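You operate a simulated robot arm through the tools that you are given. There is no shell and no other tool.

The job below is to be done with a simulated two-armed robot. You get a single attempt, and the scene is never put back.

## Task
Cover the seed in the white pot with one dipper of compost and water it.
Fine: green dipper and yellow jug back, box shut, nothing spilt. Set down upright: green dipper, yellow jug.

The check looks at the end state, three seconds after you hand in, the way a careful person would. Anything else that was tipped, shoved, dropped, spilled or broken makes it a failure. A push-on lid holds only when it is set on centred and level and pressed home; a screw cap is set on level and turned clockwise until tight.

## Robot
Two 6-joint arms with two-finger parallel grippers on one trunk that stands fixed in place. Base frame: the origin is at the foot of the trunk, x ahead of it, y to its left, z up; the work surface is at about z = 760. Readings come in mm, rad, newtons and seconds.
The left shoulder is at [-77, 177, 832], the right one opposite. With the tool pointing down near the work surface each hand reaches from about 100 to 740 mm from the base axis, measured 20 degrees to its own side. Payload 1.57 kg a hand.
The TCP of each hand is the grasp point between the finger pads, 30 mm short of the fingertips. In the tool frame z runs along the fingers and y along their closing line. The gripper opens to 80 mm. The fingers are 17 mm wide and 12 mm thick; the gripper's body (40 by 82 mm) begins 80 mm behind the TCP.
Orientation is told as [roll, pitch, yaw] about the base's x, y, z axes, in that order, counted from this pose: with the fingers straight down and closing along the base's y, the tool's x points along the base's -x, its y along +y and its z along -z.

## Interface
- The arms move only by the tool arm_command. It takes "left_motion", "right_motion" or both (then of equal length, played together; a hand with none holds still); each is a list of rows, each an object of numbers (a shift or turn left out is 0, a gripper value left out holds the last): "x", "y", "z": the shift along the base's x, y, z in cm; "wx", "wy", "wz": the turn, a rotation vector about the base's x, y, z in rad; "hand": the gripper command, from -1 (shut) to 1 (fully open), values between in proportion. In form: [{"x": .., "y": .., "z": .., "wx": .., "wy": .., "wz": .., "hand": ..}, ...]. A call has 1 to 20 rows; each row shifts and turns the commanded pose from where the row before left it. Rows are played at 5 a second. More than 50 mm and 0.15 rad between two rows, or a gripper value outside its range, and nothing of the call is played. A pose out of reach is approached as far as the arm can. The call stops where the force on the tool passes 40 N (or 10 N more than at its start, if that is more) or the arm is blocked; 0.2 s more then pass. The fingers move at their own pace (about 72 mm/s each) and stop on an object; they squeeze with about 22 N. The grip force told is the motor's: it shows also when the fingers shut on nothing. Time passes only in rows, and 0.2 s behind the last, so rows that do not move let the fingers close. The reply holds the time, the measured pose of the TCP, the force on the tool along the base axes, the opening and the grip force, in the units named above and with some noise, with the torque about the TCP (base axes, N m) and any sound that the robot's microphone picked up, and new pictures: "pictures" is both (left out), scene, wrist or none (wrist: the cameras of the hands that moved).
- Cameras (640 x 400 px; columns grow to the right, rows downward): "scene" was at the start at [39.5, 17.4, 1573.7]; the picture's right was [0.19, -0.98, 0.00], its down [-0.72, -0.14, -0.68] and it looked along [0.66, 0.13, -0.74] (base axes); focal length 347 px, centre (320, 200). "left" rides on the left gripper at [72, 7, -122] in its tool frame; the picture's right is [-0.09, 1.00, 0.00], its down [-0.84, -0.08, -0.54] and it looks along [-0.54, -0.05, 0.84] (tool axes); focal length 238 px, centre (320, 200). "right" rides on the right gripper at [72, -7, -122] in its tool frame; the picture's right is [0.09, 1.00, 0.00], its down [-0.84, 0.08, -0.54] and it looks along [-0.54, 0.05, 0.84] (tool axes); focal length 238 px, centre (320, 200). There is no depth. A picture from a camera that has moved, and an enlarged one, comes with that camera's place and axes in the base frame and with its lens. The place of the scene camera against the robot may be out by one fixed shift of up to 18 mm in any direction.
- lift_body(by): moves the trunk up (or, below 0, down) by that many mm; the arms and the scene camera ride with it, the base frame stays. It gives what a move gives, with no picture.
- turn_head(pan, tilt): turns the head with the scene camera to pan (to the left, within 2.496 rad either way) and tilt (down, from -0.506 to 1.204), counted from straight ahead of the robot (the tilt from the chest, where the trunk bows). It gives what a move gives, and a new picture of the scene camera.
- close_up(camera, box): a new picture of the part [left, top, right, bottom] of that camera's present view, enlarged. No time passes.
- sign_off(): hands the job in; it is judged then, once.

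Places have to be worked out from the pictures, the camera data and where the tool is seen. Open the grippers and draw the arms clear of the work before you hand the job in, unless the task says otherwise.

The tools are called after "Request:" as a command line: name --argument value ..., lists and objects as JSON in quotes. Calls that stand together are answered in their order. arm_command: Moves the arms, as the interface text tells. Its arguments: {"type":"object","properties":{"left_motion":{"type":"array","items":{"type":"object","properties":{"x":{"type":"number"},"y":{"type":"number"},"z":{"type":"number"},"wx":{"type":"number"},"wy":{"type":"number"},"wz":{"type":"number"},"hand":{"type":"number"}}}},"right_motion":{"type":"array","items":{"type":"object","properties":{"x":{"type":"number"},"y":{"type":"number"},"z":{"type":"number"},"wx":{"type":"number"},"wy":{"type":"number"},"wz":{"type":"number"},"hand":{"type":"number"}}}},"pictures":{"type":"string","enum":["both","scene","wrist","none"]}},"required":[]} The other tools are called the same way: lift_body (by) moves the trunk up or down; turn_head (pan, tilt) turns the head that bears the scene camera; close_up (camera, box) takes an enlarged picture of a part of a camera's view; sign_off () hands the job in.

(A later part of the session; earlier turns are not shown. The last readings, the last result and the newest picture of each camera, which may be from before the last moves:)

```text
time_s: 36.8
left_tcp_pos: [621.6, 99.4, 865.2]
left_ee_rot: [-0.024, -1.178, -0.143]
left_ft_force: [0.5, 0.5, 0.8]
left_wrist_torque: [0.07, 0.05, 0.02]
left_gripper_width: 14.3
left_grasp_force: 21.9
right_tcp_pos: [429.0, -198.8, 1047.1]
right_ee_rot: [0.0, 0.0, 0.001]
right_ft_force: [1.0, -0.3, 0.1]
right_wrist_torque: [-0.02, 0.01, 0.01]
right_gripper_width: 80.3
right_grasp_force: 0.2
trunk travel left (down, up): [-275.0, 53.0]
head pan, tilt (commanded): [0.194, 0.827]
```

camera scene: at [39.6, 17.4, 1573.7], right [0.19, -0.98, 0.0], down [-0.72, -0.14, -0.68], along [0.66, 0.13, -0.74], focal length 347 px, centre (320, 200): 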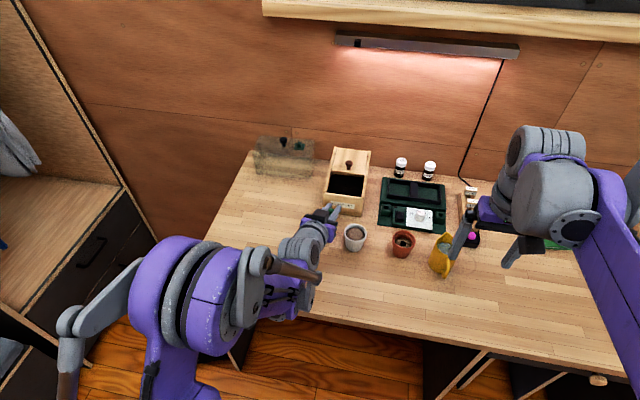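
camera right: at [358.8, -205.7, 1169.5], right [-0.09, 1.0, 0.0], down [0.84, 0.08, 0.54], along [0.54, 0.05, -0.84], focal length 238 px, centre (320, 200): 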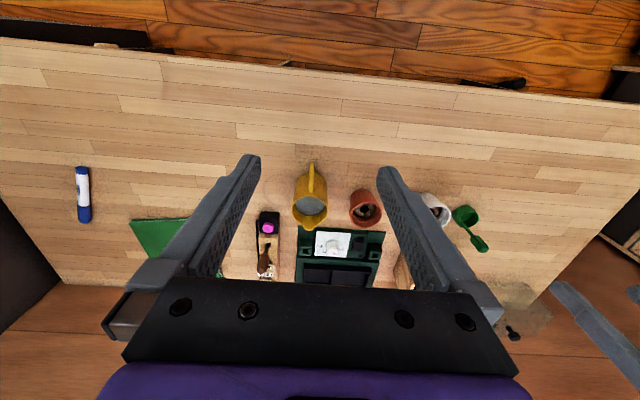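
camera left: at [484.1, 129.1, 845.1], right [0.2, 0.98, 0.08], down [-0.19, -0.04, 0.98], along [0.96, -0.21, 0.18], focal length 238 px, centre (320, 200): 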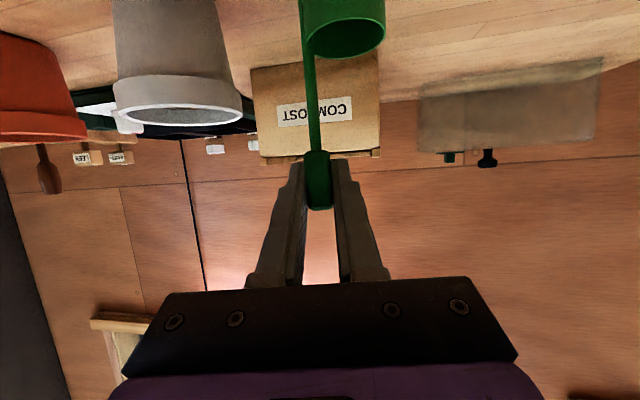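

Contact is very light, so I'll open the fingers gradually to release.

Request:
arm_command --left_motion '[{"hand": -0.5}, {"hand": -0.3}, {"hand": 0.0}, {"hand": 0.25}, {}]' --pictures "both"

Request:
close_up --camera "left" --box '[220, 0, 420, 240]'

Request:
close_up --camera "scene" --box '[290, 190, 370, 250]'

```text
time_s: 38.0
left_tcp_pos: [622.1, 98.0, 865.4]
left_ee_rot: [-0.025, -1.178, -0.142]
left_ft_force: [0.5, -0.2, -0.2]
left_wrist_torque: [-0.04, 0.0, 0.0]
left_gripper_width: 49.9
left_grasp_force: 0.1
right_tcp_pos: [429.2, -199.7, 1047.4]
right_ee_rot: [0.001, 0.002, -0.001]
right_ft_force: [0.6, -0.4, 0.0]
right_wrist_torque: [0.01, -0.02, 0.02]
right_gripper_width: 80.1
right_grasp_force: 0.1
trunk travel left (down, up): [-275.0, 53.0]
head pan, tilt (commanded): [0.194, 0.827]
camera scene: at [39.5, 17.4, 1573.7], right [0.19, -0.98, 0.0], down [-0.72, -0.14, -0.68], along [0.66, 0.13, -0.74], focal length 347 px, centre (320, 200)
camera left: at [484.1, 128.7, 844.6], right [0.2, 0.98, 0.08], down [-0.19, -0.04, 0.98], along [0.96, -0.21, 0.18], focal length 238 px, centre (320, 200)
```

scene: 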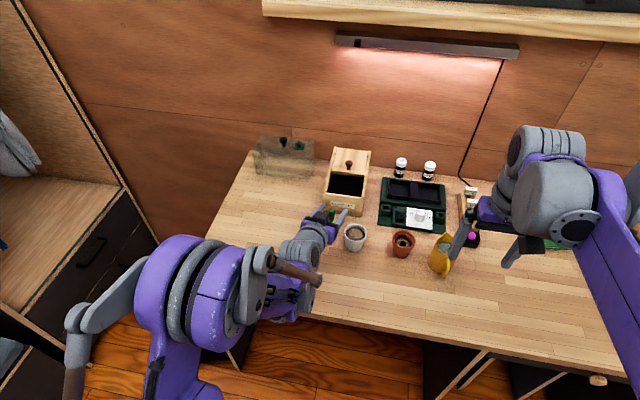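
left: 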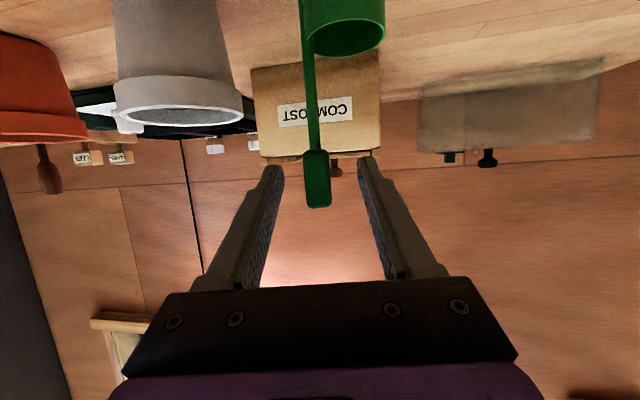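

```text
1.67 times, centred on (320, 120) of left
camera zoom: at [484.1, 128.7, 844.6], right [0.2, 0.98, 0.08], down [-0.19, -0.04, 0.98], along [0.96, -0.21, 0.18], focal length 397 px, centre (320, 333)
```

zoom: 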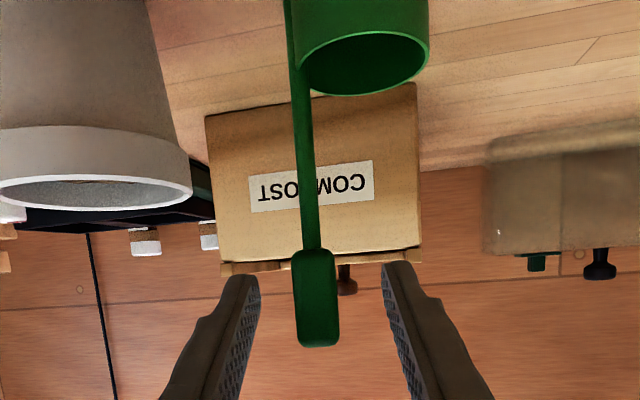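

```text
6.67 times, centred on (330, 220) of scene
camera zoom: at [39.5, 17.4, 1573.7], right [0.19, -0.98, 0.0], down [-0.72, -0.14, -0.68], along [0.66, 0.13, -0.74], focal length 2316 px, centre (253, 67)
```

zoom: 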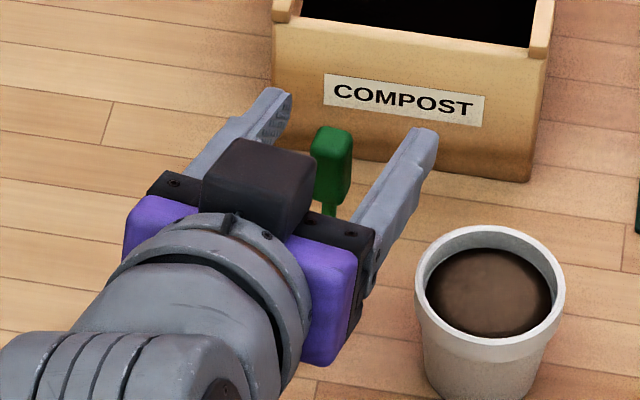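

The dipper stands on its own between the open fingers, so I'll back straight out along the tool axis.

Request:
arm_command --left_motion '[{"x": -1.5, "y": 0.2, "z": 0.6}, {"x": -2.5, "y": 0.35, "z": 1.0}, {"x": -3.0, "y": 0.4, "z": 1.3}, {"x": -3.0, "y": 0.4, "z": 2.0}, {"z": 3.0}, {"z": 3.0}]' --pictures "both"

Request:
close_up --camera "scene" --box '[300, 190, 380, 250]'

Request:
close_up --camera "left" --box '[200, 0, 420, 140]'

```text
time_s: 39.4
left_tcp_pos: [522.0, 111.9, 975.4]
left_ee_rot: [-0.024, -1.177, -0.143]
left_ft_force: [-0.1, 0.0, -0.9]
left_wrist_torque: [0.03, -0.01, -0.02]
left_gripper_width: 50.1
left_grasp_force: 0.2
right_tcp_pos: [428.6, -200.4, 1047.5]
right_ee_rot: [-0.001, -0.001, 0.001]
right_ft_force: [0.9, 0.0, -0.4]
right_wrist_torque: [-0.02, -0.04, -0.04]
right_gripper_width: 80.0
right_grasp_force: 0.0
trunk travel left (down, up): [-275.0, 53.0]
head pan, tilt (commanded): [0.194, 0.827]
camera scene: at [38.5, 17.4, 1573.7], right [0.19, -0.98, 0.0], down [-0.72, -0.14, -0.68], along [0.67, 0.13, -0.74], focal length 347 px, centre (320, 200)
camera left: at [383.0, 142.1, 953.5], right [0.2, 0.98, 0.08], down [-0.19, -0.04, 0.98], along [0.96, -0.21, 0.18], focal length 238 px, centre (320, 200)
```

scene: 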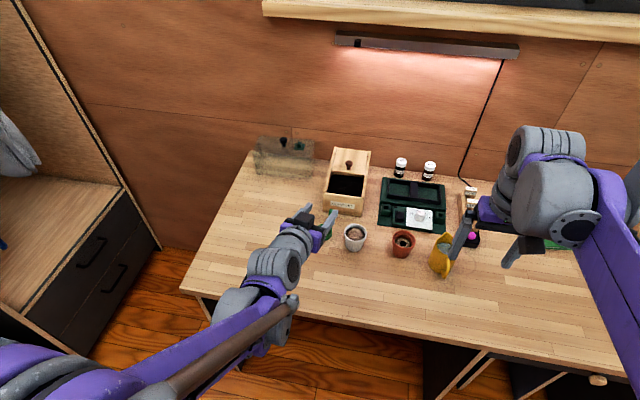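
left: 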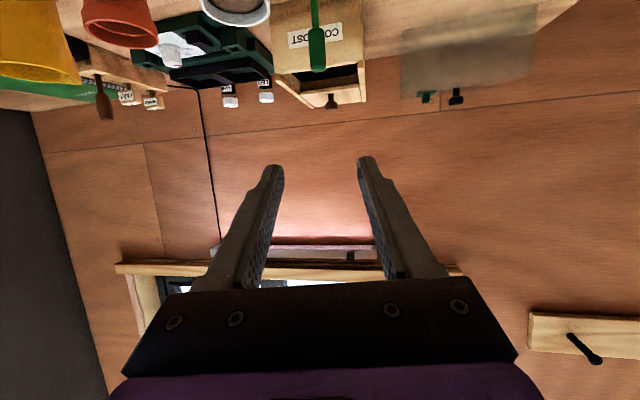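

```text
6.67 times, centred on (340, 220) of scene
camera zoom: at [38.5, 17.4, 1573.7], right [0.19, -0.98, 0.0], down [-0.72, -0.14, -0.68], along [0.67, 0.13, -0.74], focal length 2316 px, centre (187, 67)
```

zoom: 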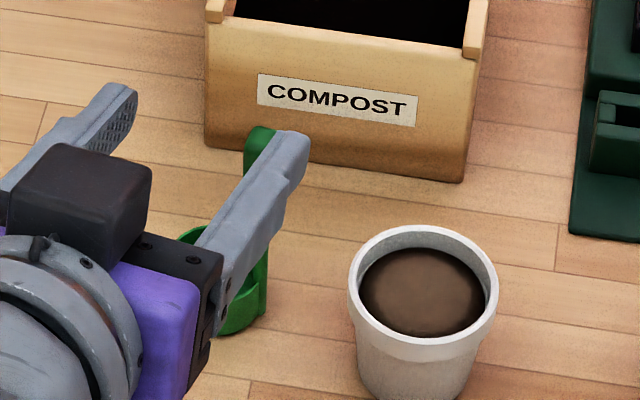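

```text
2.86 times, centred on (310, 70) of left
camera zoom: at [383.0, 142.1, 953.5], right [0.2, 0.98, 0.08], down [-0.19, -0.04, 0.98], along [0.96, -0.21, 0.18], focal length 681 px, centre (349, 571)
```

zoom: 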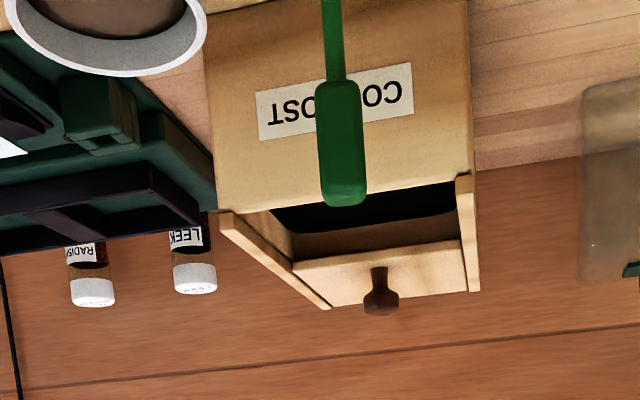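

The dipper is back exactly where it was, and the pot's compost looks even. Next I'll shut the lid with the left hand, coming in at an angle from the left so the wrist camera stays clear of the dipper.

Request:
arm_command --left_motion '[{"x": 1.0, "y": 2.0, "wz": -0.0762}, {"x": 4.0, "y": 1.0, "z": -0.5, "wz": -0.0762}, {"x": 4.2, "y": 0.5, "z": -1.0, "wz": -0.0762}, {"x": 4.2, "z": -1.4, "wz": -0.0762}, {"x": 4.0, "z": -1.4, "wz": -0.0762}, {"x": 3.3, "y": -0.5, "z": -2.0, "wz": -0.0762}, {}]' --pictures "both"

Request:
close_up --camera "left" --box '[220, 100, 420, 225]'

Request:
close_up --camera "scene" --box '[290, 140, 410, 260]'

```text
time_s: 41.0
left_tcp_pos: [728.1, 141.5, 911.8]
left_ee_rot: [-0.024, -1.18, -0.603]
left_ft_force: [-0.3, 0.3, -0.2]
left_wrist_torque: [0.02, -0.02, 0.01]
left_gripper_width: 50.1
left_grasp_force: 0.0
right_tcp_pos: [429.2, -200.7, 1048.6]
right_ee_rot: [0.001, -0.001, 0.002]
right_ft_force: [0.8, -0.4, 0.4]
right_wrist_torque: [0.0, -0.02, 0.0]
right_gripper_width: 79.9
right_grasp_force: 0.1
trunk travel left (down, up): [-275.0, 53.0]
head pan, tilt (commanded): [0.194, 0.827]
camera scene: at [38.6, 17.2, 1573.7], right [0.19, -0.98, 0.0], down [-0.72, -0.14, -0.68], along [0.67, 0.13, -0.74], focal length 347 px, centre (320, 200)
camera left: at [617.6, 230.6, 890.7], right [0.61, 0.79, 0.08], down [-0.19, 0.05, 0.98], along [0.77, -0.61, 0.18], focal length 238 px, centre (320, 200)
```

scene: 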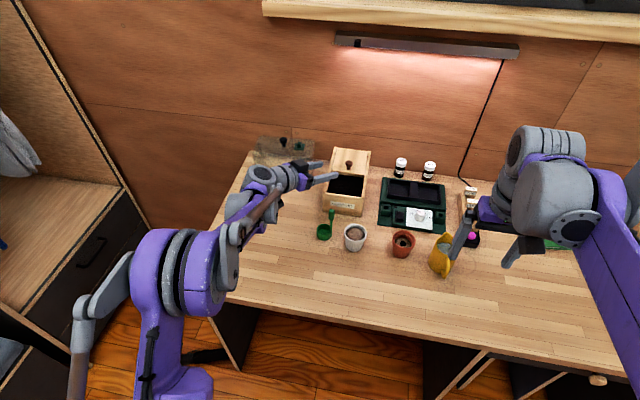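
left: 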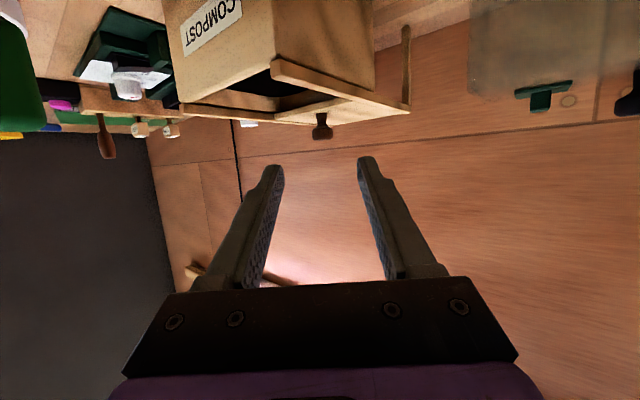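

```text
3.20 times, centred on (320, 162) of left
camera zoom: at [617.6, 230.6, 890.7], right [0.61, 0.79, 0.08], down [-0.19, 0.05, 0.98], along [0.77, -0.61, 0.18], focal length 763 px, centre (320, 320)
```

zoom: 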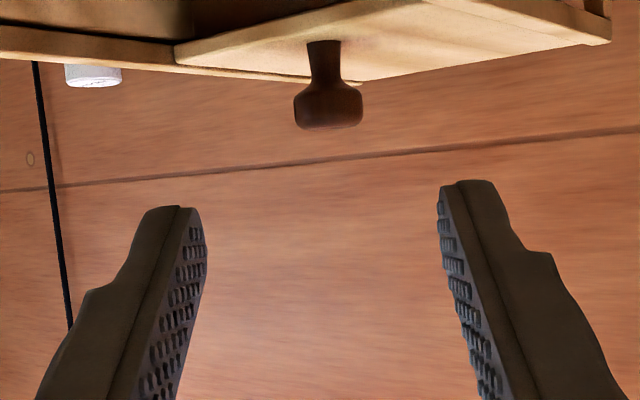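

```text
3.33 times, centred on (350, 200) of scene
camera zoom: at [38.6, 17.2, 1573.7], right [0.19, -0.98, 0.0], down [-0.72, -0.14, -0.68], along [0.67, 0.13, -0.74], focal length 1158 px, centre (220, 200)
```

zoom: 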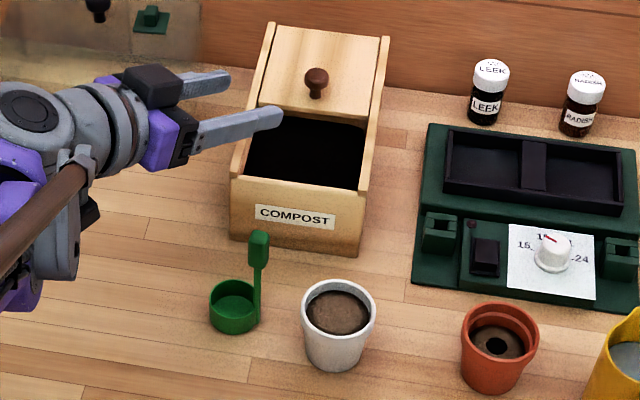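

The knob is clearly seen: head centre at about (820, 80.5, 868), 22 mm wide, with the lid top near z≈847. I'll advance along the tool axis so the pads' forward part straddles the knob, keeping clear of the lid.

Request:
arm_command --left_motion '[{"x": 2.5, "y": -1.65, "z": -1.05}, {"x": 2.5, "y": -1.65, "z": -1.05}, {"x": 2.0, "y": -1.3, "z": -0.95}, {"x": 1.43, "y": -0.98, "z": -0.73}, {}]' --pictures "both"

Request:
close_up --camera "left" --box '[220, 100, 420, 225]'

Request:
close_up --camera "scene" --box '[310, 140, 390, 200]'

```text
time_s: 42.2
left_tcp_pos: [811.9, 86.2, 872.9]
left_ee_rot: [-0.024, -1.178, -0.603]
left_ft_force: [0.5, -0.8, -0.2]
left_wrist_torque: [-0.03, 0.0, 0.0]
left_gripper_width: 50.0
left_grasp_force: 0.2
right_tcp_pos: [429.3, -199.9, 1046.8]
right_ee_rot: [0.001, 0.001, 0.0]
right_ft_force: [-0.6, 0.0, -0.5]
right_wrist_torque: [0.01, -0.04, 0.0]
right_gripper_width: 79.9
right_grasp_force: 0.1
trunk travel left (down, up): [-275.0, 53.0]
head pan, tilt (commanded): [0.194, 0.827]
camera scene: at [39.3, 17.4, 1573.7], right [0.19, -0.98, 0.0], down [-0.72, -0.14, -0.68], along [0.66, 0.13, -0.74], focal length 347 px, centre (320, 200)
camera left: at [702.1, 174.1, 853.2], right [0.61, 0.79, 0.08], down [-0.19, 0.05, 0.98], along [0.77, -0.61, 0.18], focal length 238 px, centre (320, 200)
```

scene: 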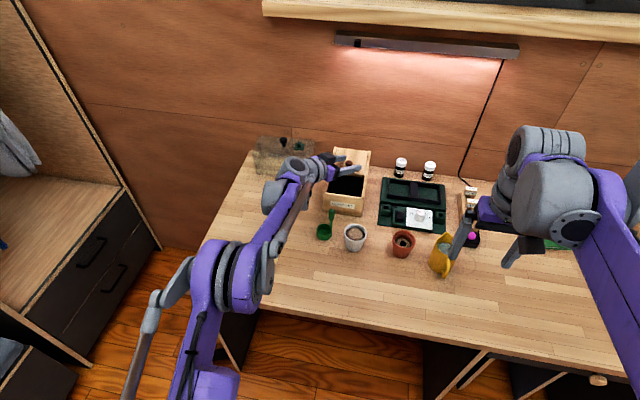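
left: 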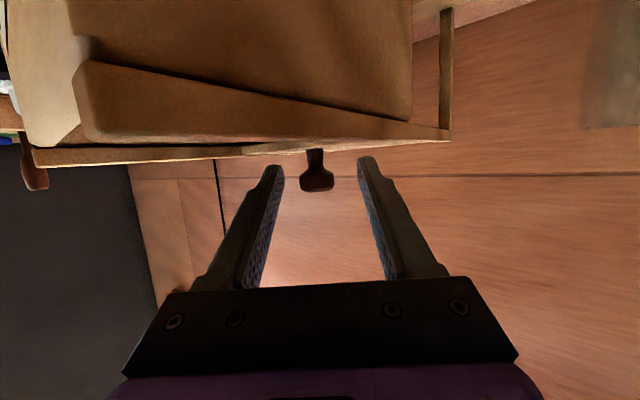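

```text
3.20 times, centred on (320, 162) of left
camera zoom: at [702.1, 174.1, 853.2], right [0.61, 0.79, 0.08], down [-0.19, 0.05, 0.98], along [0.77, -0.61, 0.18], focal length 763 px, centre (320, 320)
```

zoom: 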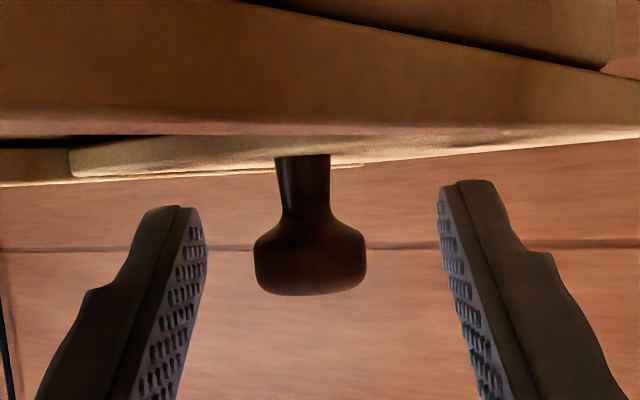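

```text
6.67 times, centred on (350, 170) of scene
camera zoom: at [39.3, 17.4, 1573.7], right [0.19, -0.98, 0.0], down [-0.72, -0.14, -0.68], along [0.66, 0.13, -0.74], focal length 2316 px, centre (120, 400)
```

zoom: 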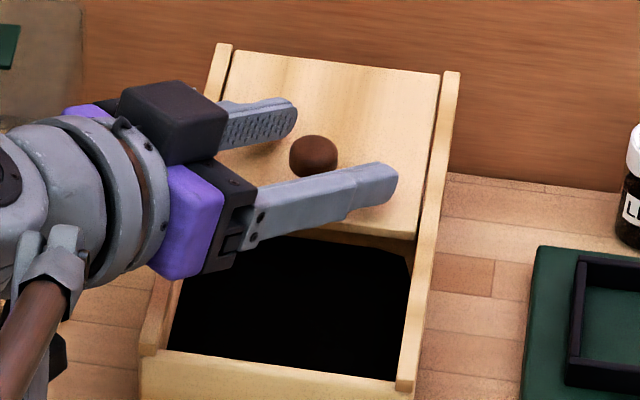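

The knob sits between the pads, slightly low relative to the finger centreline. I'll lower 3 mm and close gently on it.

Request:
arm_command --left_motion '[{"z": -0.3}, {"hand": -1}, {}, {}, {}]' --pictures "both"

Request:
close_up --camera "scene" --box '[310, 140, 390, 200]'

```text
time_s: 43.4
left_tcp_pos: [813.4, 85.3, 870.6]
left_ee_rot: [-0.024, -1.176, -0.602]
left_ft_force: [-1.1, -7.6, -0.8]
left_wrist_torque: [-0.13, -0.29, -0.26]
left_gripper_width: 21.5
left_grasp_force: 34.1
right_tcp_pos: [429.5, -200.3, 1046.9]
right_ee_rot: [0.001, -0.001, 0.001]
right_ft_force: [-0.8, 1.0, -0.5]
right_wrist_torque: [-0.02, 0.01, 0.02]
right_gripper_width: 79.8
right_grasp_force: 0.1
trunk travel left (down, up): [-275.0, 53.0]
head pan, tilt (commanded): [0.194, 0.827]
camera scene: at [39.5, 16.4, 1573.7], right [0.19, -0.98, 0.0], down [-0.72, -0.14, -0.68], along [0.66, 0.13, -0.74], focal length 347 px, centre (320, 200)
camera left: at [702.1, 172.8, 850.1], right [0.61, 0.79, 0.08], down [-0.19, 0.05, 0.98], along [0.77, -0.62, 0.18], focal length 238 px, centre (320, 200)
```

scene: 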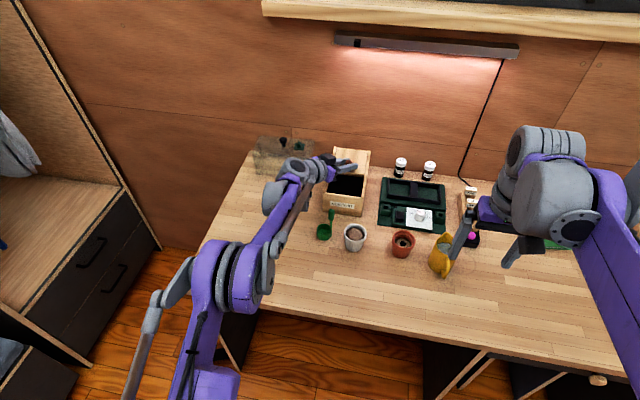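
left: 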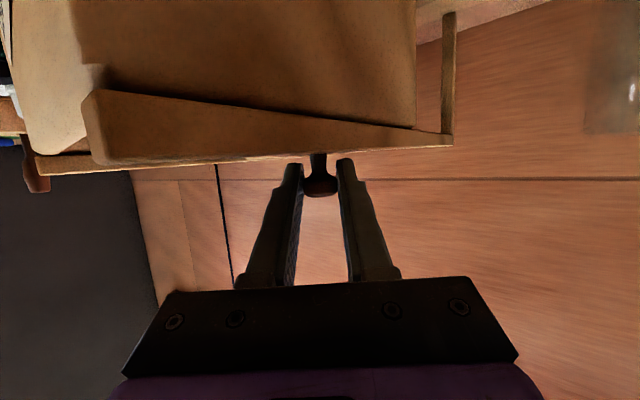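

```text
6.67 times, centred on (350, 170) of scene
camera zoom: at [39.5, 16.4, 1573.7], right [0.19, -0.98, 0.0], down [-0.72, -0.14, -0.68], along [0.66, 0.13, -0.74], focal length 2316 px, centre (120, 400)
```

zoom: 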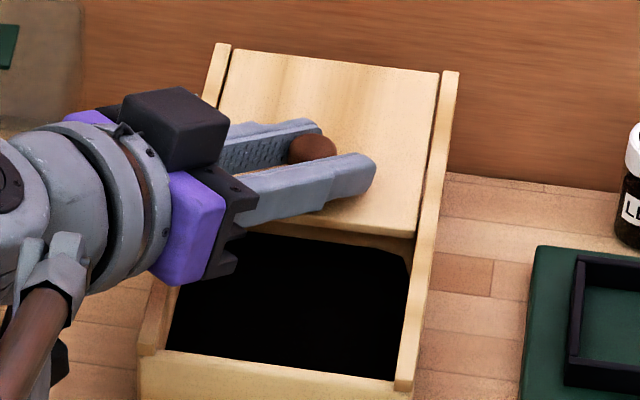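

The knob is held at 21.5 mm. A side force of about −7.6 N in y shows I'm slightly off-centre, so I'll shift a little that way to relax it.

Request:
arm_command --left_motion '[{"y": -0.15}, {}]' --pictures "none"

```text
time_s: 44.0
left_tcp_pos: [813.2, 84.7, 870.5]
left_ee_rot: [-0.023, -1.175, -0.603]
left_ft_force: [-1.0, -4.4, 1.5]
left_wrist_torque: [0.4, 0.29, -0.23]
left_gripper_width: 21.4
left_grasp_force: 34.5
right_tcp_pos: [428.8, -197.9, 1047.0]
right_ee_rot: [-0.002, 0.002, 0.001]
right_ft_force: [0.1, 0.4, -0.2]
right_wrist_torque: [-0.03, 0.03, -0.02]
right_gripper_width: 79.8
right_grasp_force: 0.1
trunk travel left (down, up): [-275.0, 53.0]
head pan, tilt (commanded): [0.194, 0.827]
```

Centring is better. I'll pull the lid toward me by 20 mm first and see how it slides.

Request:
arm_command --left_motion '[{"x": -0.4, "y": -0.05}, {"x": -0.8}, {"x": -0.8}, {}]' --pictures "scene"

Request:
close_up --camera "scene" --box '[300, 140, 400, 260]'

```text
time_s: 45.0
left_tcp_pos: [793.2, 84.9, 869.2]
left_ee_rot: [-0.024, -1.178, -0.601]
left_ft_force: [-0.8, 0.4, 4.8]
left_wrist_torque: [0.26, 0.03, -0.12]
left_gripper_width: 21.0
left_grasp_force: 35.0
right_tcp_pos: [429.5, -198.5, 1047.9]
right_ee_rot: [0.0, 0.0, 0.0]
right_ft_force: [-0.7, 0.1, 0.5]
right_wrist_torque: [0.01, -0.01, 0.0]
right_gripper_width: 79.9
right_grasp_force: 0.1
trunk travel left (down, up): [-275.0, 53.0]
head pan, tilt (commanded): [0.194, 0.827]
camera scene: at [38.9, 17.4, 1573.7], right [0.19, -0.98, 0.0], down [-0.72, -0.14, -0.68], along [0.67, 0.13, -0.74], focal length 347 px, centre (320, 200)
```

scene: 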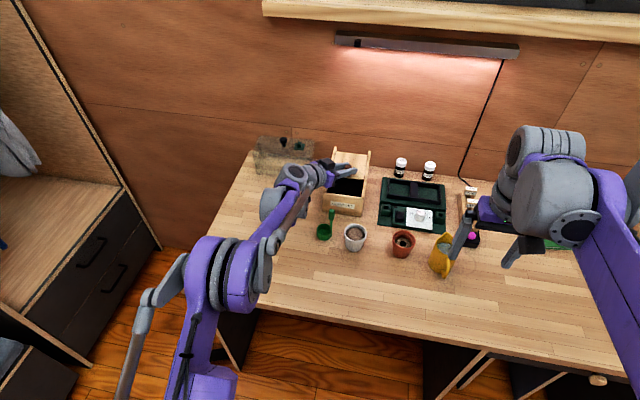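

```text
3.33 times, centred on (350, 200) of scene
camera zoom: at [38.9, 17.4, 1573.7], right [0.19, -0.98, 0.0], down [-0.72, -0.14, -0.68], along [0.67, 0.13, -0.74], focal length 1158 px, centre (220, 200)
```

zoom: 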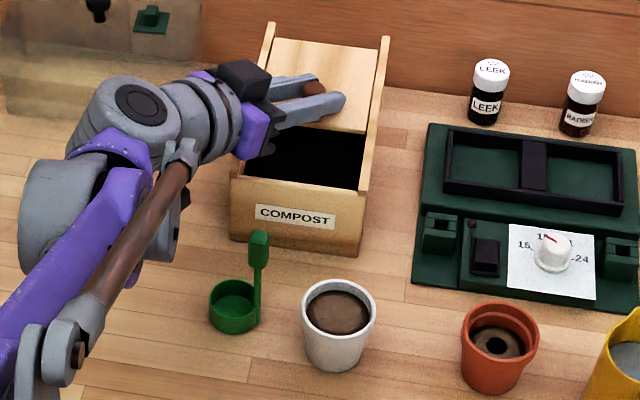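

The lid slides easily and the box stays put. I'll pull 60 mm more while yawing the hand a bit further to keep it well clear of the dipper handle.

Request:
arm_command --left_motion '[{"x": -0.7, "y": 0.02, "wz": -0.037}, {"x": -0.73, "y": 0.02, "wz": -0.037}, {"x": -0.73, "y": 0.03, "wz": -0.037}, {"x": -0.73, "y": 0.03, "wz": -0.037}, {"x": -0.73, "y": 0.03, "wz": -0.037}, {"x": -0.73, "y": 0.03, "wz": -0.037}, {"x": -0.73, "y": 0.02, "wz": -0.037}, {"x": -0.73, "y": 0.02, "wz": -0.037}, {}]' --pictures "both"

Request:
close_up --camera "scene" --box '[300, 140, 400, 260]'

```text
time_s: 47.0
left_tcp_pos: [735.1, 87.1, 869.4]
left_ee_rot: [-0.028, -1.179, -0.899]
left_ft_force: [0.0, 2.6, -1.0]
left_wrist_torque: [-0.06, -0.16, -0.06]
left_gripper_width: 21.7
left_grasp_force: 34.7
right_tcp_pos: [429.1, -199.2, 1047.4]
right_ee_rot: [0.0, -0.001, -0.001]
right_ft_force: [0.2, 0.3, 0.1]
right_wrist_torque: [-0.02, -0.01, 0.02]
right_gripper_width: 80.0
right_grasp_force: 0.0
trunk travel left (down, up): [-275.0, 53.0]
head pan, tilt (commanded): [0.194, 0.827]
camera scene: at [39.5, 17.7, 1573.6], right [0.19, -0.98, 0.0], down [-0.72, -0.14, -0.68], along [0.66, 0.13, -0.74], focal length 347 px, centre (320, 200)
camera left: at [654.7, 202.4, 849.7], right [0.82, 0.57, 0.08], down [-0.16, 0.1, 0.98], along [0.56, -0.81, 0.18], focal length 238 px, centre (320, 200)
```

scene: 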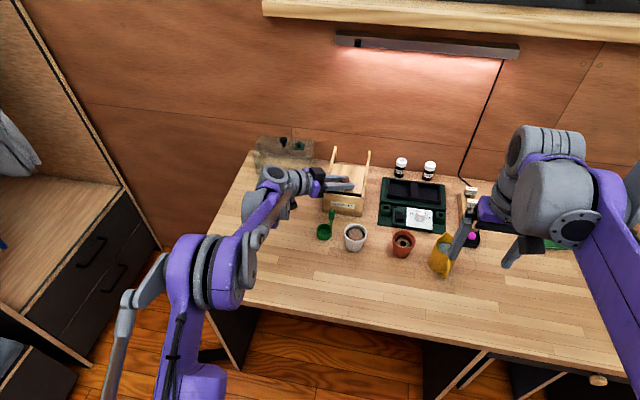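
left: 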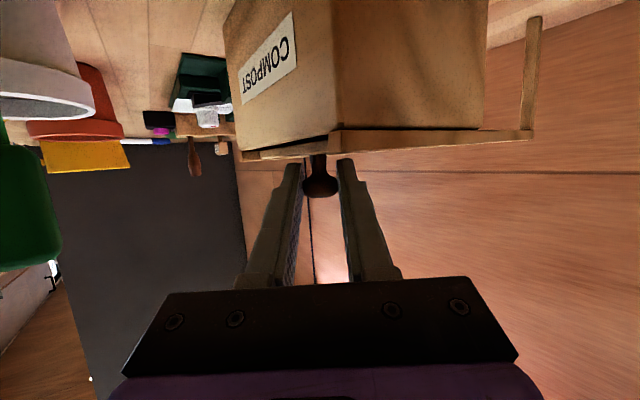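

```text
3.33 times, centred on (350, 200) of scene
camera zoom: at [39.5, 17.7, 1573.6], right [0.19, -0.98, 0.0], down [-0.72, -0.14, -0.68], along [0.66, 0.13, -0.74], focal length 1158 px, centre (220, 200)
```

zoom: 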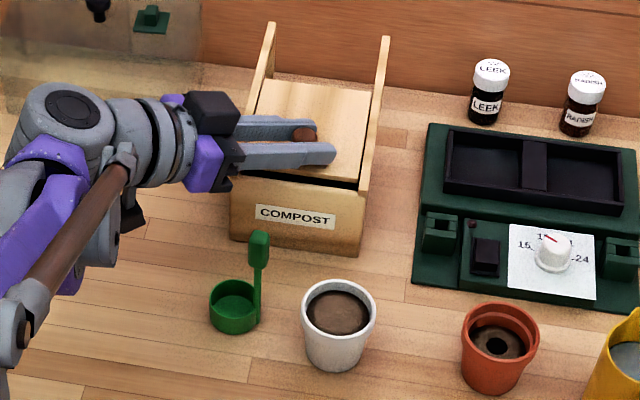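

About 10–16 mm of gap is left at the front. I'll pull in smaller steps and watch for the stop.

Request:
arm_command --left_motion '[{"x": -0.4}, {"x": -0.4}, {}]' --pictures "scene"

Request:
close_up --camera "scene" --box '[320, 170, 380, 220]'

```text
time_s: 47.8
left_tcp_pos: [726.9, 85.3, 870.8]
left_ee_rot: [-0.026, -1.179, -0.897]
left_ft_force: [0.7, 1.8, 1.5]
left_wrist_torque: [0.08, -0.21, -0.05]
left_gripper_width: 21.8
left_grasp_force: 34.6
right_tcp_pos: [429.7, -198.6, 1047.5]
right_ee_rot: [0.001, 0.001, 0.0]
right_ft_force: [0.5, 0.0, -0.1]
right_wrist_torque: [0.03, 0.03, 0.0]
right_gripper_width: 80.1
right_grasp_force: 0.1
trunk travel left (down, up): [-275.0, 53.0]
head pan, tilt (commanded): [0.194, 0.827]
camera scene: at [39.4, 17.6, 1573.7], right [0.19, -0.98, 0.0], down [-0.72, -0.14, -0.68], along [0.66, 0.13, -0.74], focal length 347 px, centre (320, 200)
```

scene: 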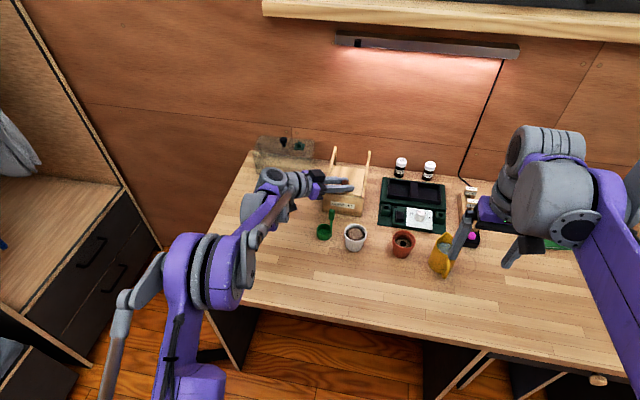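

```text
8.00 times, centred on (350, 195) of scene
camera zoom: at [39.4, 17.6, 1573.7], right [0.19, -0.98, 0.0], down [-0.72, -0.14, -0.68], along [0.66, 0.13, -0.74], focal length 2779 px, centre (80, 240)
```

zoom: 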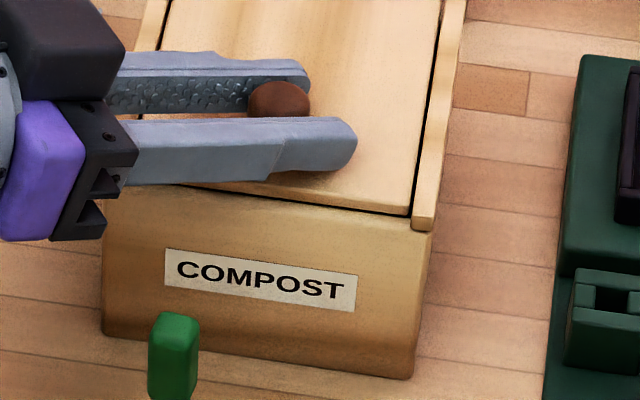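

The lid edge is nearly at the front wall. I'll continue in 2–3 mm steps, checking force each time.

Request:
arm_command --left_motion '[{"x": -0.15}, {"x": -0.15}, {}]' --pictures "none"

Request:
close_up --camera "scene" --box '[320, 170, 380, 220]'

```text
time_s: 48.6
left_tcp_pos: [723.9, 86.2, 871.6]
left_ee_rot: [-0.025, -1.177, -0.897]
left_ft_force: [0.8, 1.3, 0.0]
left_wrist_torque: [-0.15, -0.24, 0.04]
left_gripper_width: 21.8
left_grasp_force: 34.8
right_tcp_pos: [429.5, -198.7, 1046.4]
right_ee_rot: [0.002, 0.001, 0.002]
right_ft_force: [0.5, -0.3, -0.2]
right_wrist_torque: [-0.01, -0.01, 0.0]
right_gripper_width: 80.2
right_grasp_force: 0.1
trunk travel left (down, up): [-275.0, 53.0]
head pan, tilt (commanded): [0.194, 0.827]
```

```text
8.00 times, centred on (350, 195) of scene
camera zoom: at [39.6, 17.5, 1573.7], right [0.19, -0.98, 0.0], down [-0.72, -0.14, -0.68], along [0.66, 0.13, -0.74], focal length 2779 px, centre (80, 240)
```

zoom: 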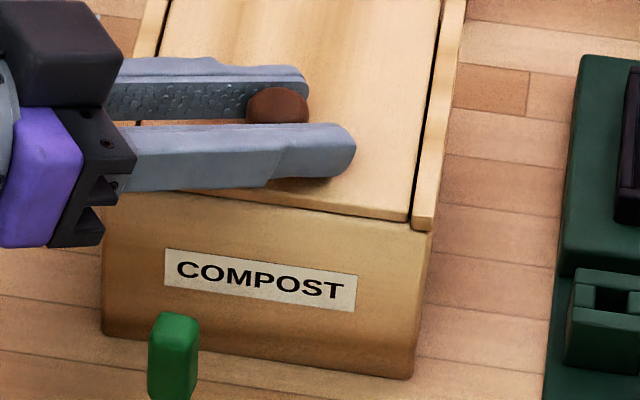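

The lid is sliding over the front wall's top and needs a few mm more to sit flush. I'll continue in small steps.

Request:
arm_command --left_motion '[{"x": -0.1}, {"x": -0.1}, {}]' --pictures "none"

Request:
close_up --camera "scene" --box '[330, 180, 378, 210]'

```text
time_s: 49.4
left_tcp_pos: [721.5, 87.6, 870.9]
left_ee_rot: [-0.025, -1.179, -0.896]
left_ft_force: [3.7, 0.2, 1.5]
left_wrist_torque: [0.07, -0.17, 0.01]
left_gripper_width: 21.8
left_grasp_force: 34.7
right_tcp_pos: [429.4, -199.4, 1047.3]
right_ee_rot: [0.0, 0.0, -0.001]
right_ft_force: [0.4, 0.0, 0.6]
right_wrist_torque: [0.0, 0.01, 0.01]
right_gripper_width: 80.0
right_grasp_force: 0.2
trunk travel left (down, up): [-275.0, 53.0]
head pan, tilt (commanded): [0.194, 0.827]
```

```text
13.33 times, centred on (354, 195) of scene
camera zoom: at [39.7, 17.3, 1573.7], right [0.19, -0.98, 0.0], down [-0.72, -0.14, -0.68], along [0.66, 0.13, -0.74], focal length 4632 px, centre (-133, 267)
```

zoom: 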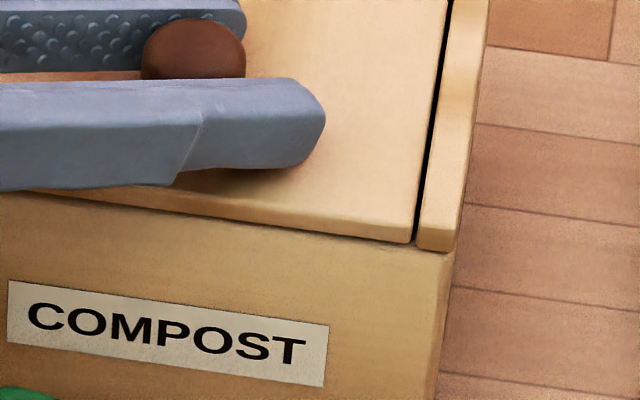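

Fx rose to 3.7 N and the lid front is almost flush with the rail ends. I'll try 1 mm more to confirm the stop.

Request:
arm_command --left_motion '[{"x": -0.1}, {}]' --pictures "none"

Request:
close_up --camera "scene" --box '[330, 180, 378, 210]'

```text
time_s: 50.0
left_tcp_pos: [720.5, 86.8, 870.0]
left_ee_rot: [-0.026, -1.178, -0.896]
left_ft_force: [12.8, -1.3, 4.1]
left_wrist_torque: [0.18, -0.16, 0.06]
left_gripper_width: 21.8
left_grasp_force: 34.6
right_tcp_pos: [430.5, -199.6, 1047.9]
right_ee_rot: [0.0, 0.002, -0.001]
right_ft_force: [-0.1, -0.4, 0.6]
right_wrist_torque: [0.02, -0.01, 0.02]
right_gripper_width: 80.1
right_grasp_force: 0.0
trunk travel left (down, up): [-275.0, 53.0]
head pan, tilt (commanded): [0.194, 0.827]
```

```text
13.33 times, centred on (354, 195) of scene
camera zoom: at [40.8, 17.0, 1573.7], right [0.19, -0.98, 0.0], down [-0.72, -0.14, -0.68], along [0.66, 0.13, -0.74], focal length 4632 px, centre (-133, 267)
```

zoom: 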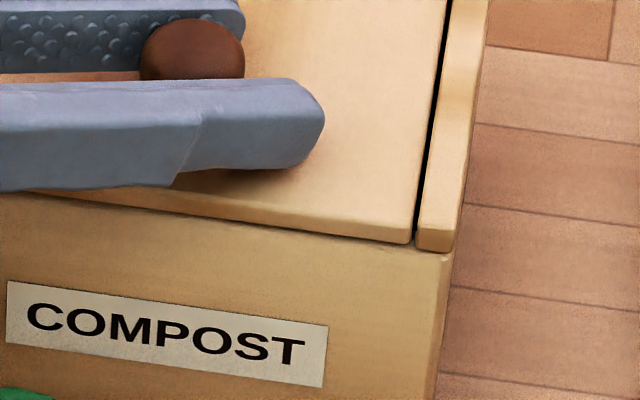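

Fx jumped to 12.8 N with no further motion, so the lid is home against its stop. I'll relax the pull, open the fingers and back away upward.

Request:
arm_command --left_motion '[{"x": 0.12}, {}, {"hand": -0.3}, {"hand": 0.3}, {}, {"x": -1.2, "y": 1.5, "z": 1.5}, {"x": -1.5, "y": 2.0, "z": 2.5}, {"x": -1.5, "y": 2.5, "z": 3.0}, {"x": -2.0, "y": 2.5, "z": 3.5}]' --pictures "both"

Request:
close_up --camera "scene" --box '[300, 140, 400, 260]'

```text
time_s: 52.0
left_tcp_pos: [660.3, 172.2, 975.9]
left_ee_rot: [-0.025, -1.177, -0.899]
left_ft_force: [-0.6, 0.1, 1.3]
left_wrist_torque: [-0.01, 0.0, 0.02]
left_gripper_width: 51.8
left_grasp_force: 0.1
right_tcp_pos: [428.1, -198.7, 1048.1]
right_ee_rot: [0.001, -0.002, 0.0]
right_ft_force: [0.0, -0.5, 0.0]
right_wrist_torque: [-0.02, -0.01, 0.01]
right_gripper_width: 79.9
right_grasp_force: 0.1
trunk travel left (down, up): [-275.0, 53.0]
head pan, tilt (commanded): [0.194, 0.827]
camera scene: at [38.3, 17.4, 1573.7], right [0.19, -0.98, 0.0], down [-0.72, -0.14, -0.68], along [0.67, 0.13, -0.74], focal length 347 px, centre (320, 200)
camera left: at [579.1, 287.7, 955.2], right [0.81, 0.57, 0.08], down [-0.16, 0.1, 0.98], along [0.56, -0.81, 0.18], focal length 238 px, centre (320, 200)
```

scene: 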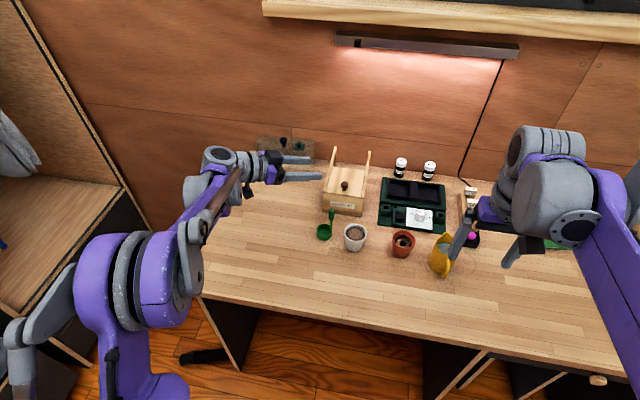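
left: 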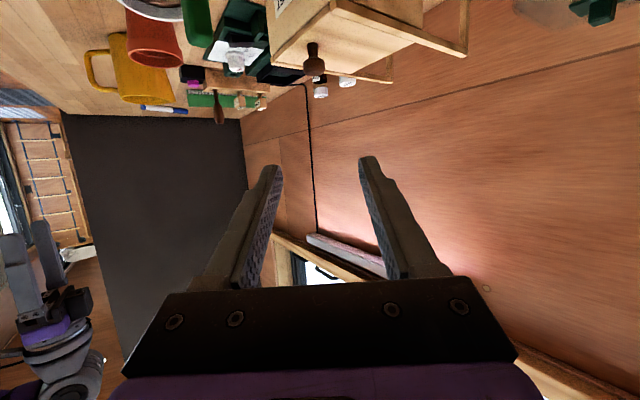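

```text
3.33 times, centred on (350, 200) of scene
camera zoom: at [38.3, 17.4, 1573.7], right [0.19, -0.98, 0.0], down [-0.72, -0.14, -0.68], along [0.67, 0.13, -0.74], focal length 1158 px, centre (220, 200)
```

zoom: 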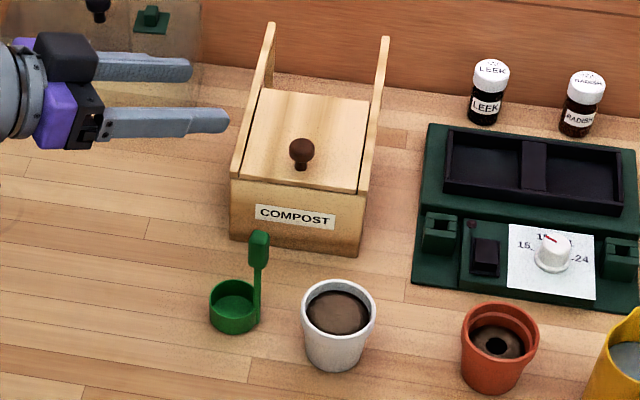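

The box is shut and hasn't moved, and the dipper and pot are undisturbed. Now I'll park the left arm up and back, out of the way, and tilt the right hand forward to look at the jug.

Request:
arm_command --left_motion '[{"x": -3.2, "y": 2.0, "z": 2.0, "wz": 0.11}, {"x": -3.2, "y": 2.0, "z": 2.0, "wz": 0.11}, {"x": -3.2, "y": 2.0, "z": 2.0, "wz": 0.11}, {"x": -3.2, "y": 2.0, "z": 2.0, "wz": 0.11}, {"x": -3.2, "y": 1.5, "z": 1.5, "wz": 0.11}, {"x": -3.2, "y": 1.0, "z": 1.5, "wz": 0.11}, {"x": -3.0, "y": 1.0, "z": 1.5, "wz": 0.11}, {"x": -3.0, "y": 1.0, "z": 1.0, "wz": 0.11}]' --right_motion '[{"z": -1.8, "wy": -0.1375}, {"z": -1.8, "wy": -0.1375}, {"z": -1.8, "wy": -0.1375}, {"z": -1.8, "wy": -0.1375}, {"z": -1.8, "wy": -0.1375}, {"z": -1.8, "wy": -0.1375}, {"z": -1.8, "wy": -0.1375}, {"z": -1.8, "wy": -0.1375}]' --pictures "both"

Request:
close_up --camera "right" --box '[220, 60, 420, 200]'

Request:
close_up --camera "scene" --box '[390, 200, 510, 290]'

```text
time_s: 53.8
left_tcp_pos: [408.5, 295.7, 1109.6]
left_ee_rot: [-0.026, -1.176, -0.015]
left_ft_force: [0.5, 0.4, -0.3]
left_wrist_torque: [-0.01, 0.0, 0.02]
left_gripper_width: 52.2
left_grasp_force: 0.0
right_tcp_pos: [429.4, -199.5, 901.8]
right_ee_rot: [0.002, -1.102, -0.001]
right_ft_force: [-0.2, -1.1, -0.2]
right_wrist_torque: [0.02, -0.04, 0.0]
right_gripper_width: 79.6
right_grasp_force: 0.1
trunk travel left (down, up): [-275.0, 53.0]
head pan, tilt (commanded): [0.194, 0.827]
camera scene: at [39.6, 16.5, 1573.6], right [0.19, -0.98, 0.0], down [-0.72, -0.14, -0.68], along [0.66, 0.13, -0.74], focal length 347 px, centre (320, 200)
camera right: at [288.9, -205.7, 893.9], right [-0.04, 1.0, -0.08], down [-0.11, 0.08, 0.99], along [0.99, 0.05, 0.1], focal length 238 px, centre (320, 200)
camera left: at [268.2, 308.4, 1090.0], right [0.07, 0.99, 0.08], down [-0.18, -0.06, 0.98], along [0.98, -0.09, 0.18], focal length 238 px, centre (320, 200)
```

scene: 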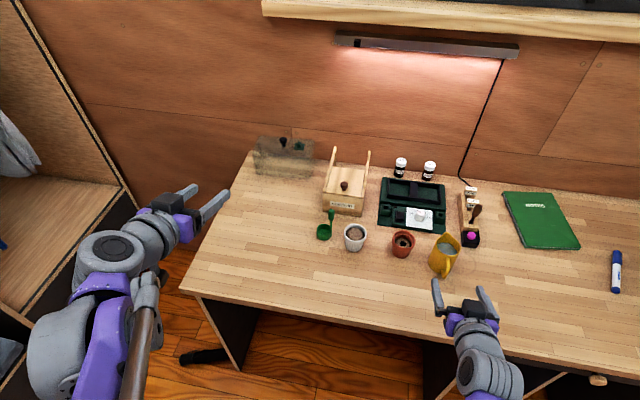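
right: 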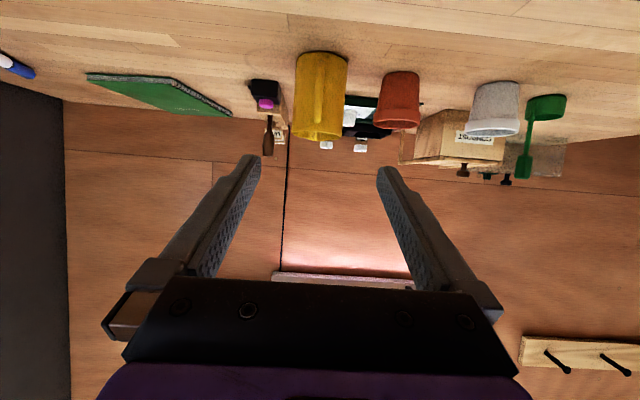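
left: 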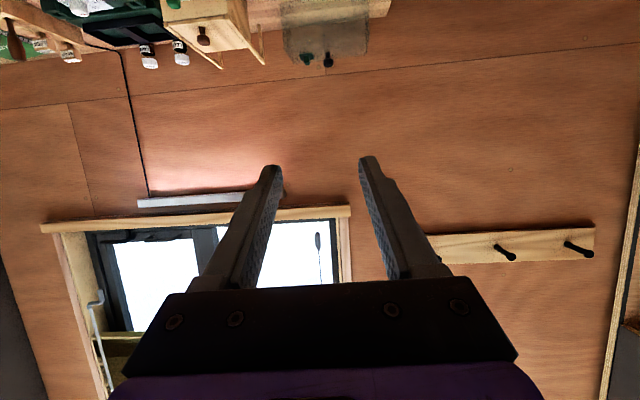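

```text
2.86 times, centred on (320, 130) of right
camera zoom: at [288.9, -205.7, 893.9], right [-0.04, 1.0, -0.08], down [-0.11, 0.08, 0.99], along [0.99, 0.05, 0.1], focal length 681 px, centre (320, 400)
```

zoom: 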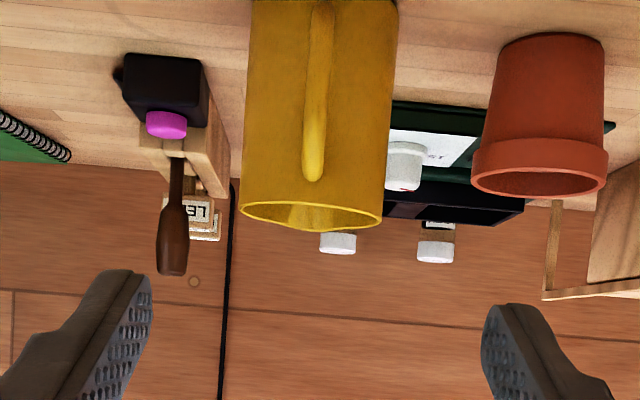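

```text
4.44 times, centred on (450, 245) of scene
camera zoom: at [39.6, 16.5, 1573.6], right [0.19, -0.98, 0.0], down [-0.72, -0.14, -0.68], along [0.66, 0.13, -0.74], focal length 1544 px, centre (-258, 0)
```

zoom: 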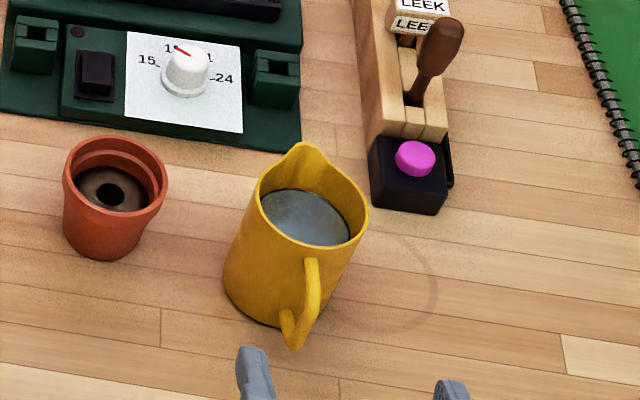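

The jug body is about 64–65 mm wide, centred at y≈−202 and x≈590, with its handle toward me at y≈−203. I'll grip the body with the open fingers straddling the handle, starting from a pre-grasp behind and above it.

Request:
arm_command --right_motion '[{"x": 2.0, "y": -0.1, "z": -1.0, "wy": 0.05, "hand": 1}, {"x": 2.4, "y": -0.1, "z": -1.5, "wy": 0.05}, {"x": 2.4, "y": -0.05, "z": -1.5}, {}]' --pictures "both"

Request:
close_up --camera "right" --box '[220, 0, 420, 200]'

Request:
close_up --camera "scene" --box '[390, 210, 510, 300]'

```text
time_s: 54.8
left_tcp_pos: [409.0, 296.2, 1110.7]
left_ee_rot: [-0.027, -1.178, -0.017]
left_ft_force: [-0.5, 0.1, 0.3]
left_wrist_torque: [0.0, 0.04, -0.01]
left_gripper_width: 52.1
left_grasp_force: 0.1
right_tcp_pos: [497.3, -201.9, 862.3]
right_ee_rot: [0.0, -1.002, 0.001]
right_ft_force: [0.5, 0.1, 0.3]
right_wrist_torque: [0.01, 0.02, 0.02]
right_gripper_width: 80.1
right_grasp_force: 0.1
trunk travel left (down, up): [-275.0, 53.0]
head pan, tilt (commanded): [0.194, 0.827]
camera scene: at [38.8, 17.6, 1573.7], right [0.19, -0.98, 0.0], down [-0.72, -0.14, -0.68], along [0.67, 0.13, -0.74], focal length 347 px, centre (320, 200)
camera right: at [356.5, -207.6, 868.2], right [-0.05, 1.0, -0.08], down [-0.01, 0.08, 1.0], along [1.0, 0.05, 0.0], focal length 238 px, centre (320, 200)
```

scene: 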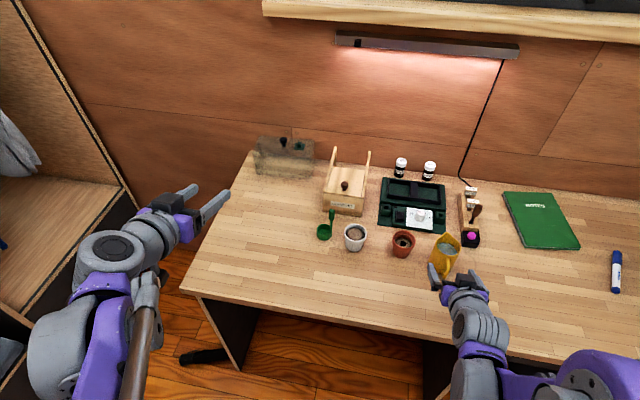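
right: 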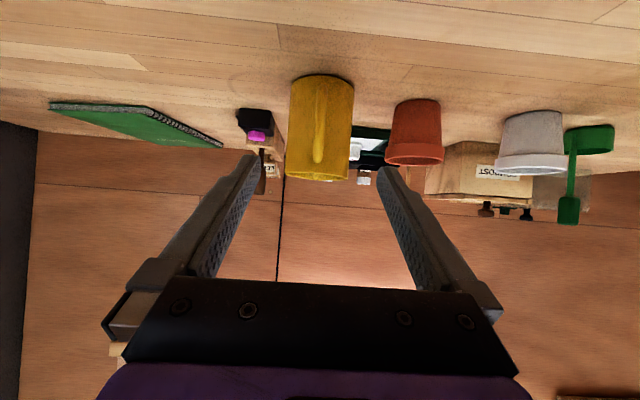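

```text
2.00 times, centred on (320, 100) of right
camera zoom: at [356.5, -207.6, 868.2], right [-0.05, 1.0, -0.08], down [-0.01, 0.08, 1.0], along [1.0, 0.05, 0.0], focal length 477 px, centre (320, 400)
```

zoom: 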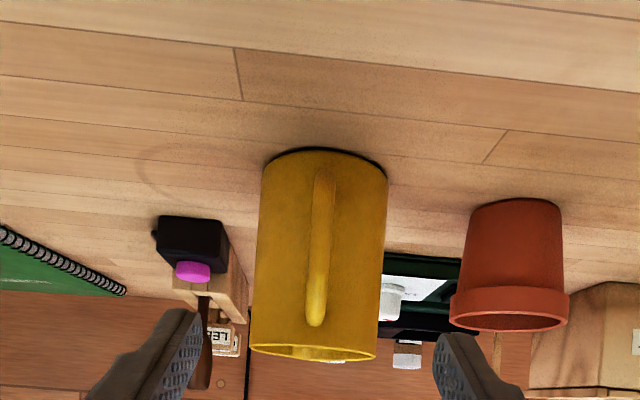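

```text
4.44 times, centred on (450, 255) of scene
camera zoom: at [38.8, 17.6, 1573.7], right [0.19, -0.98, 0.0], down [-0.72, -0.14, -0.68], along [0.67, 0.13, -0.74], focal length 1544 px, centre (-258, -44)
```

zoom: 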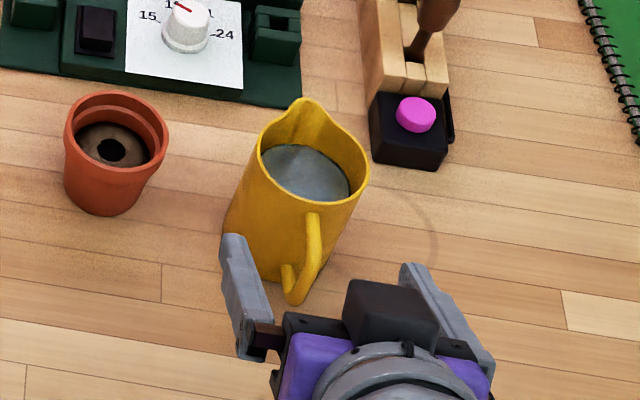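

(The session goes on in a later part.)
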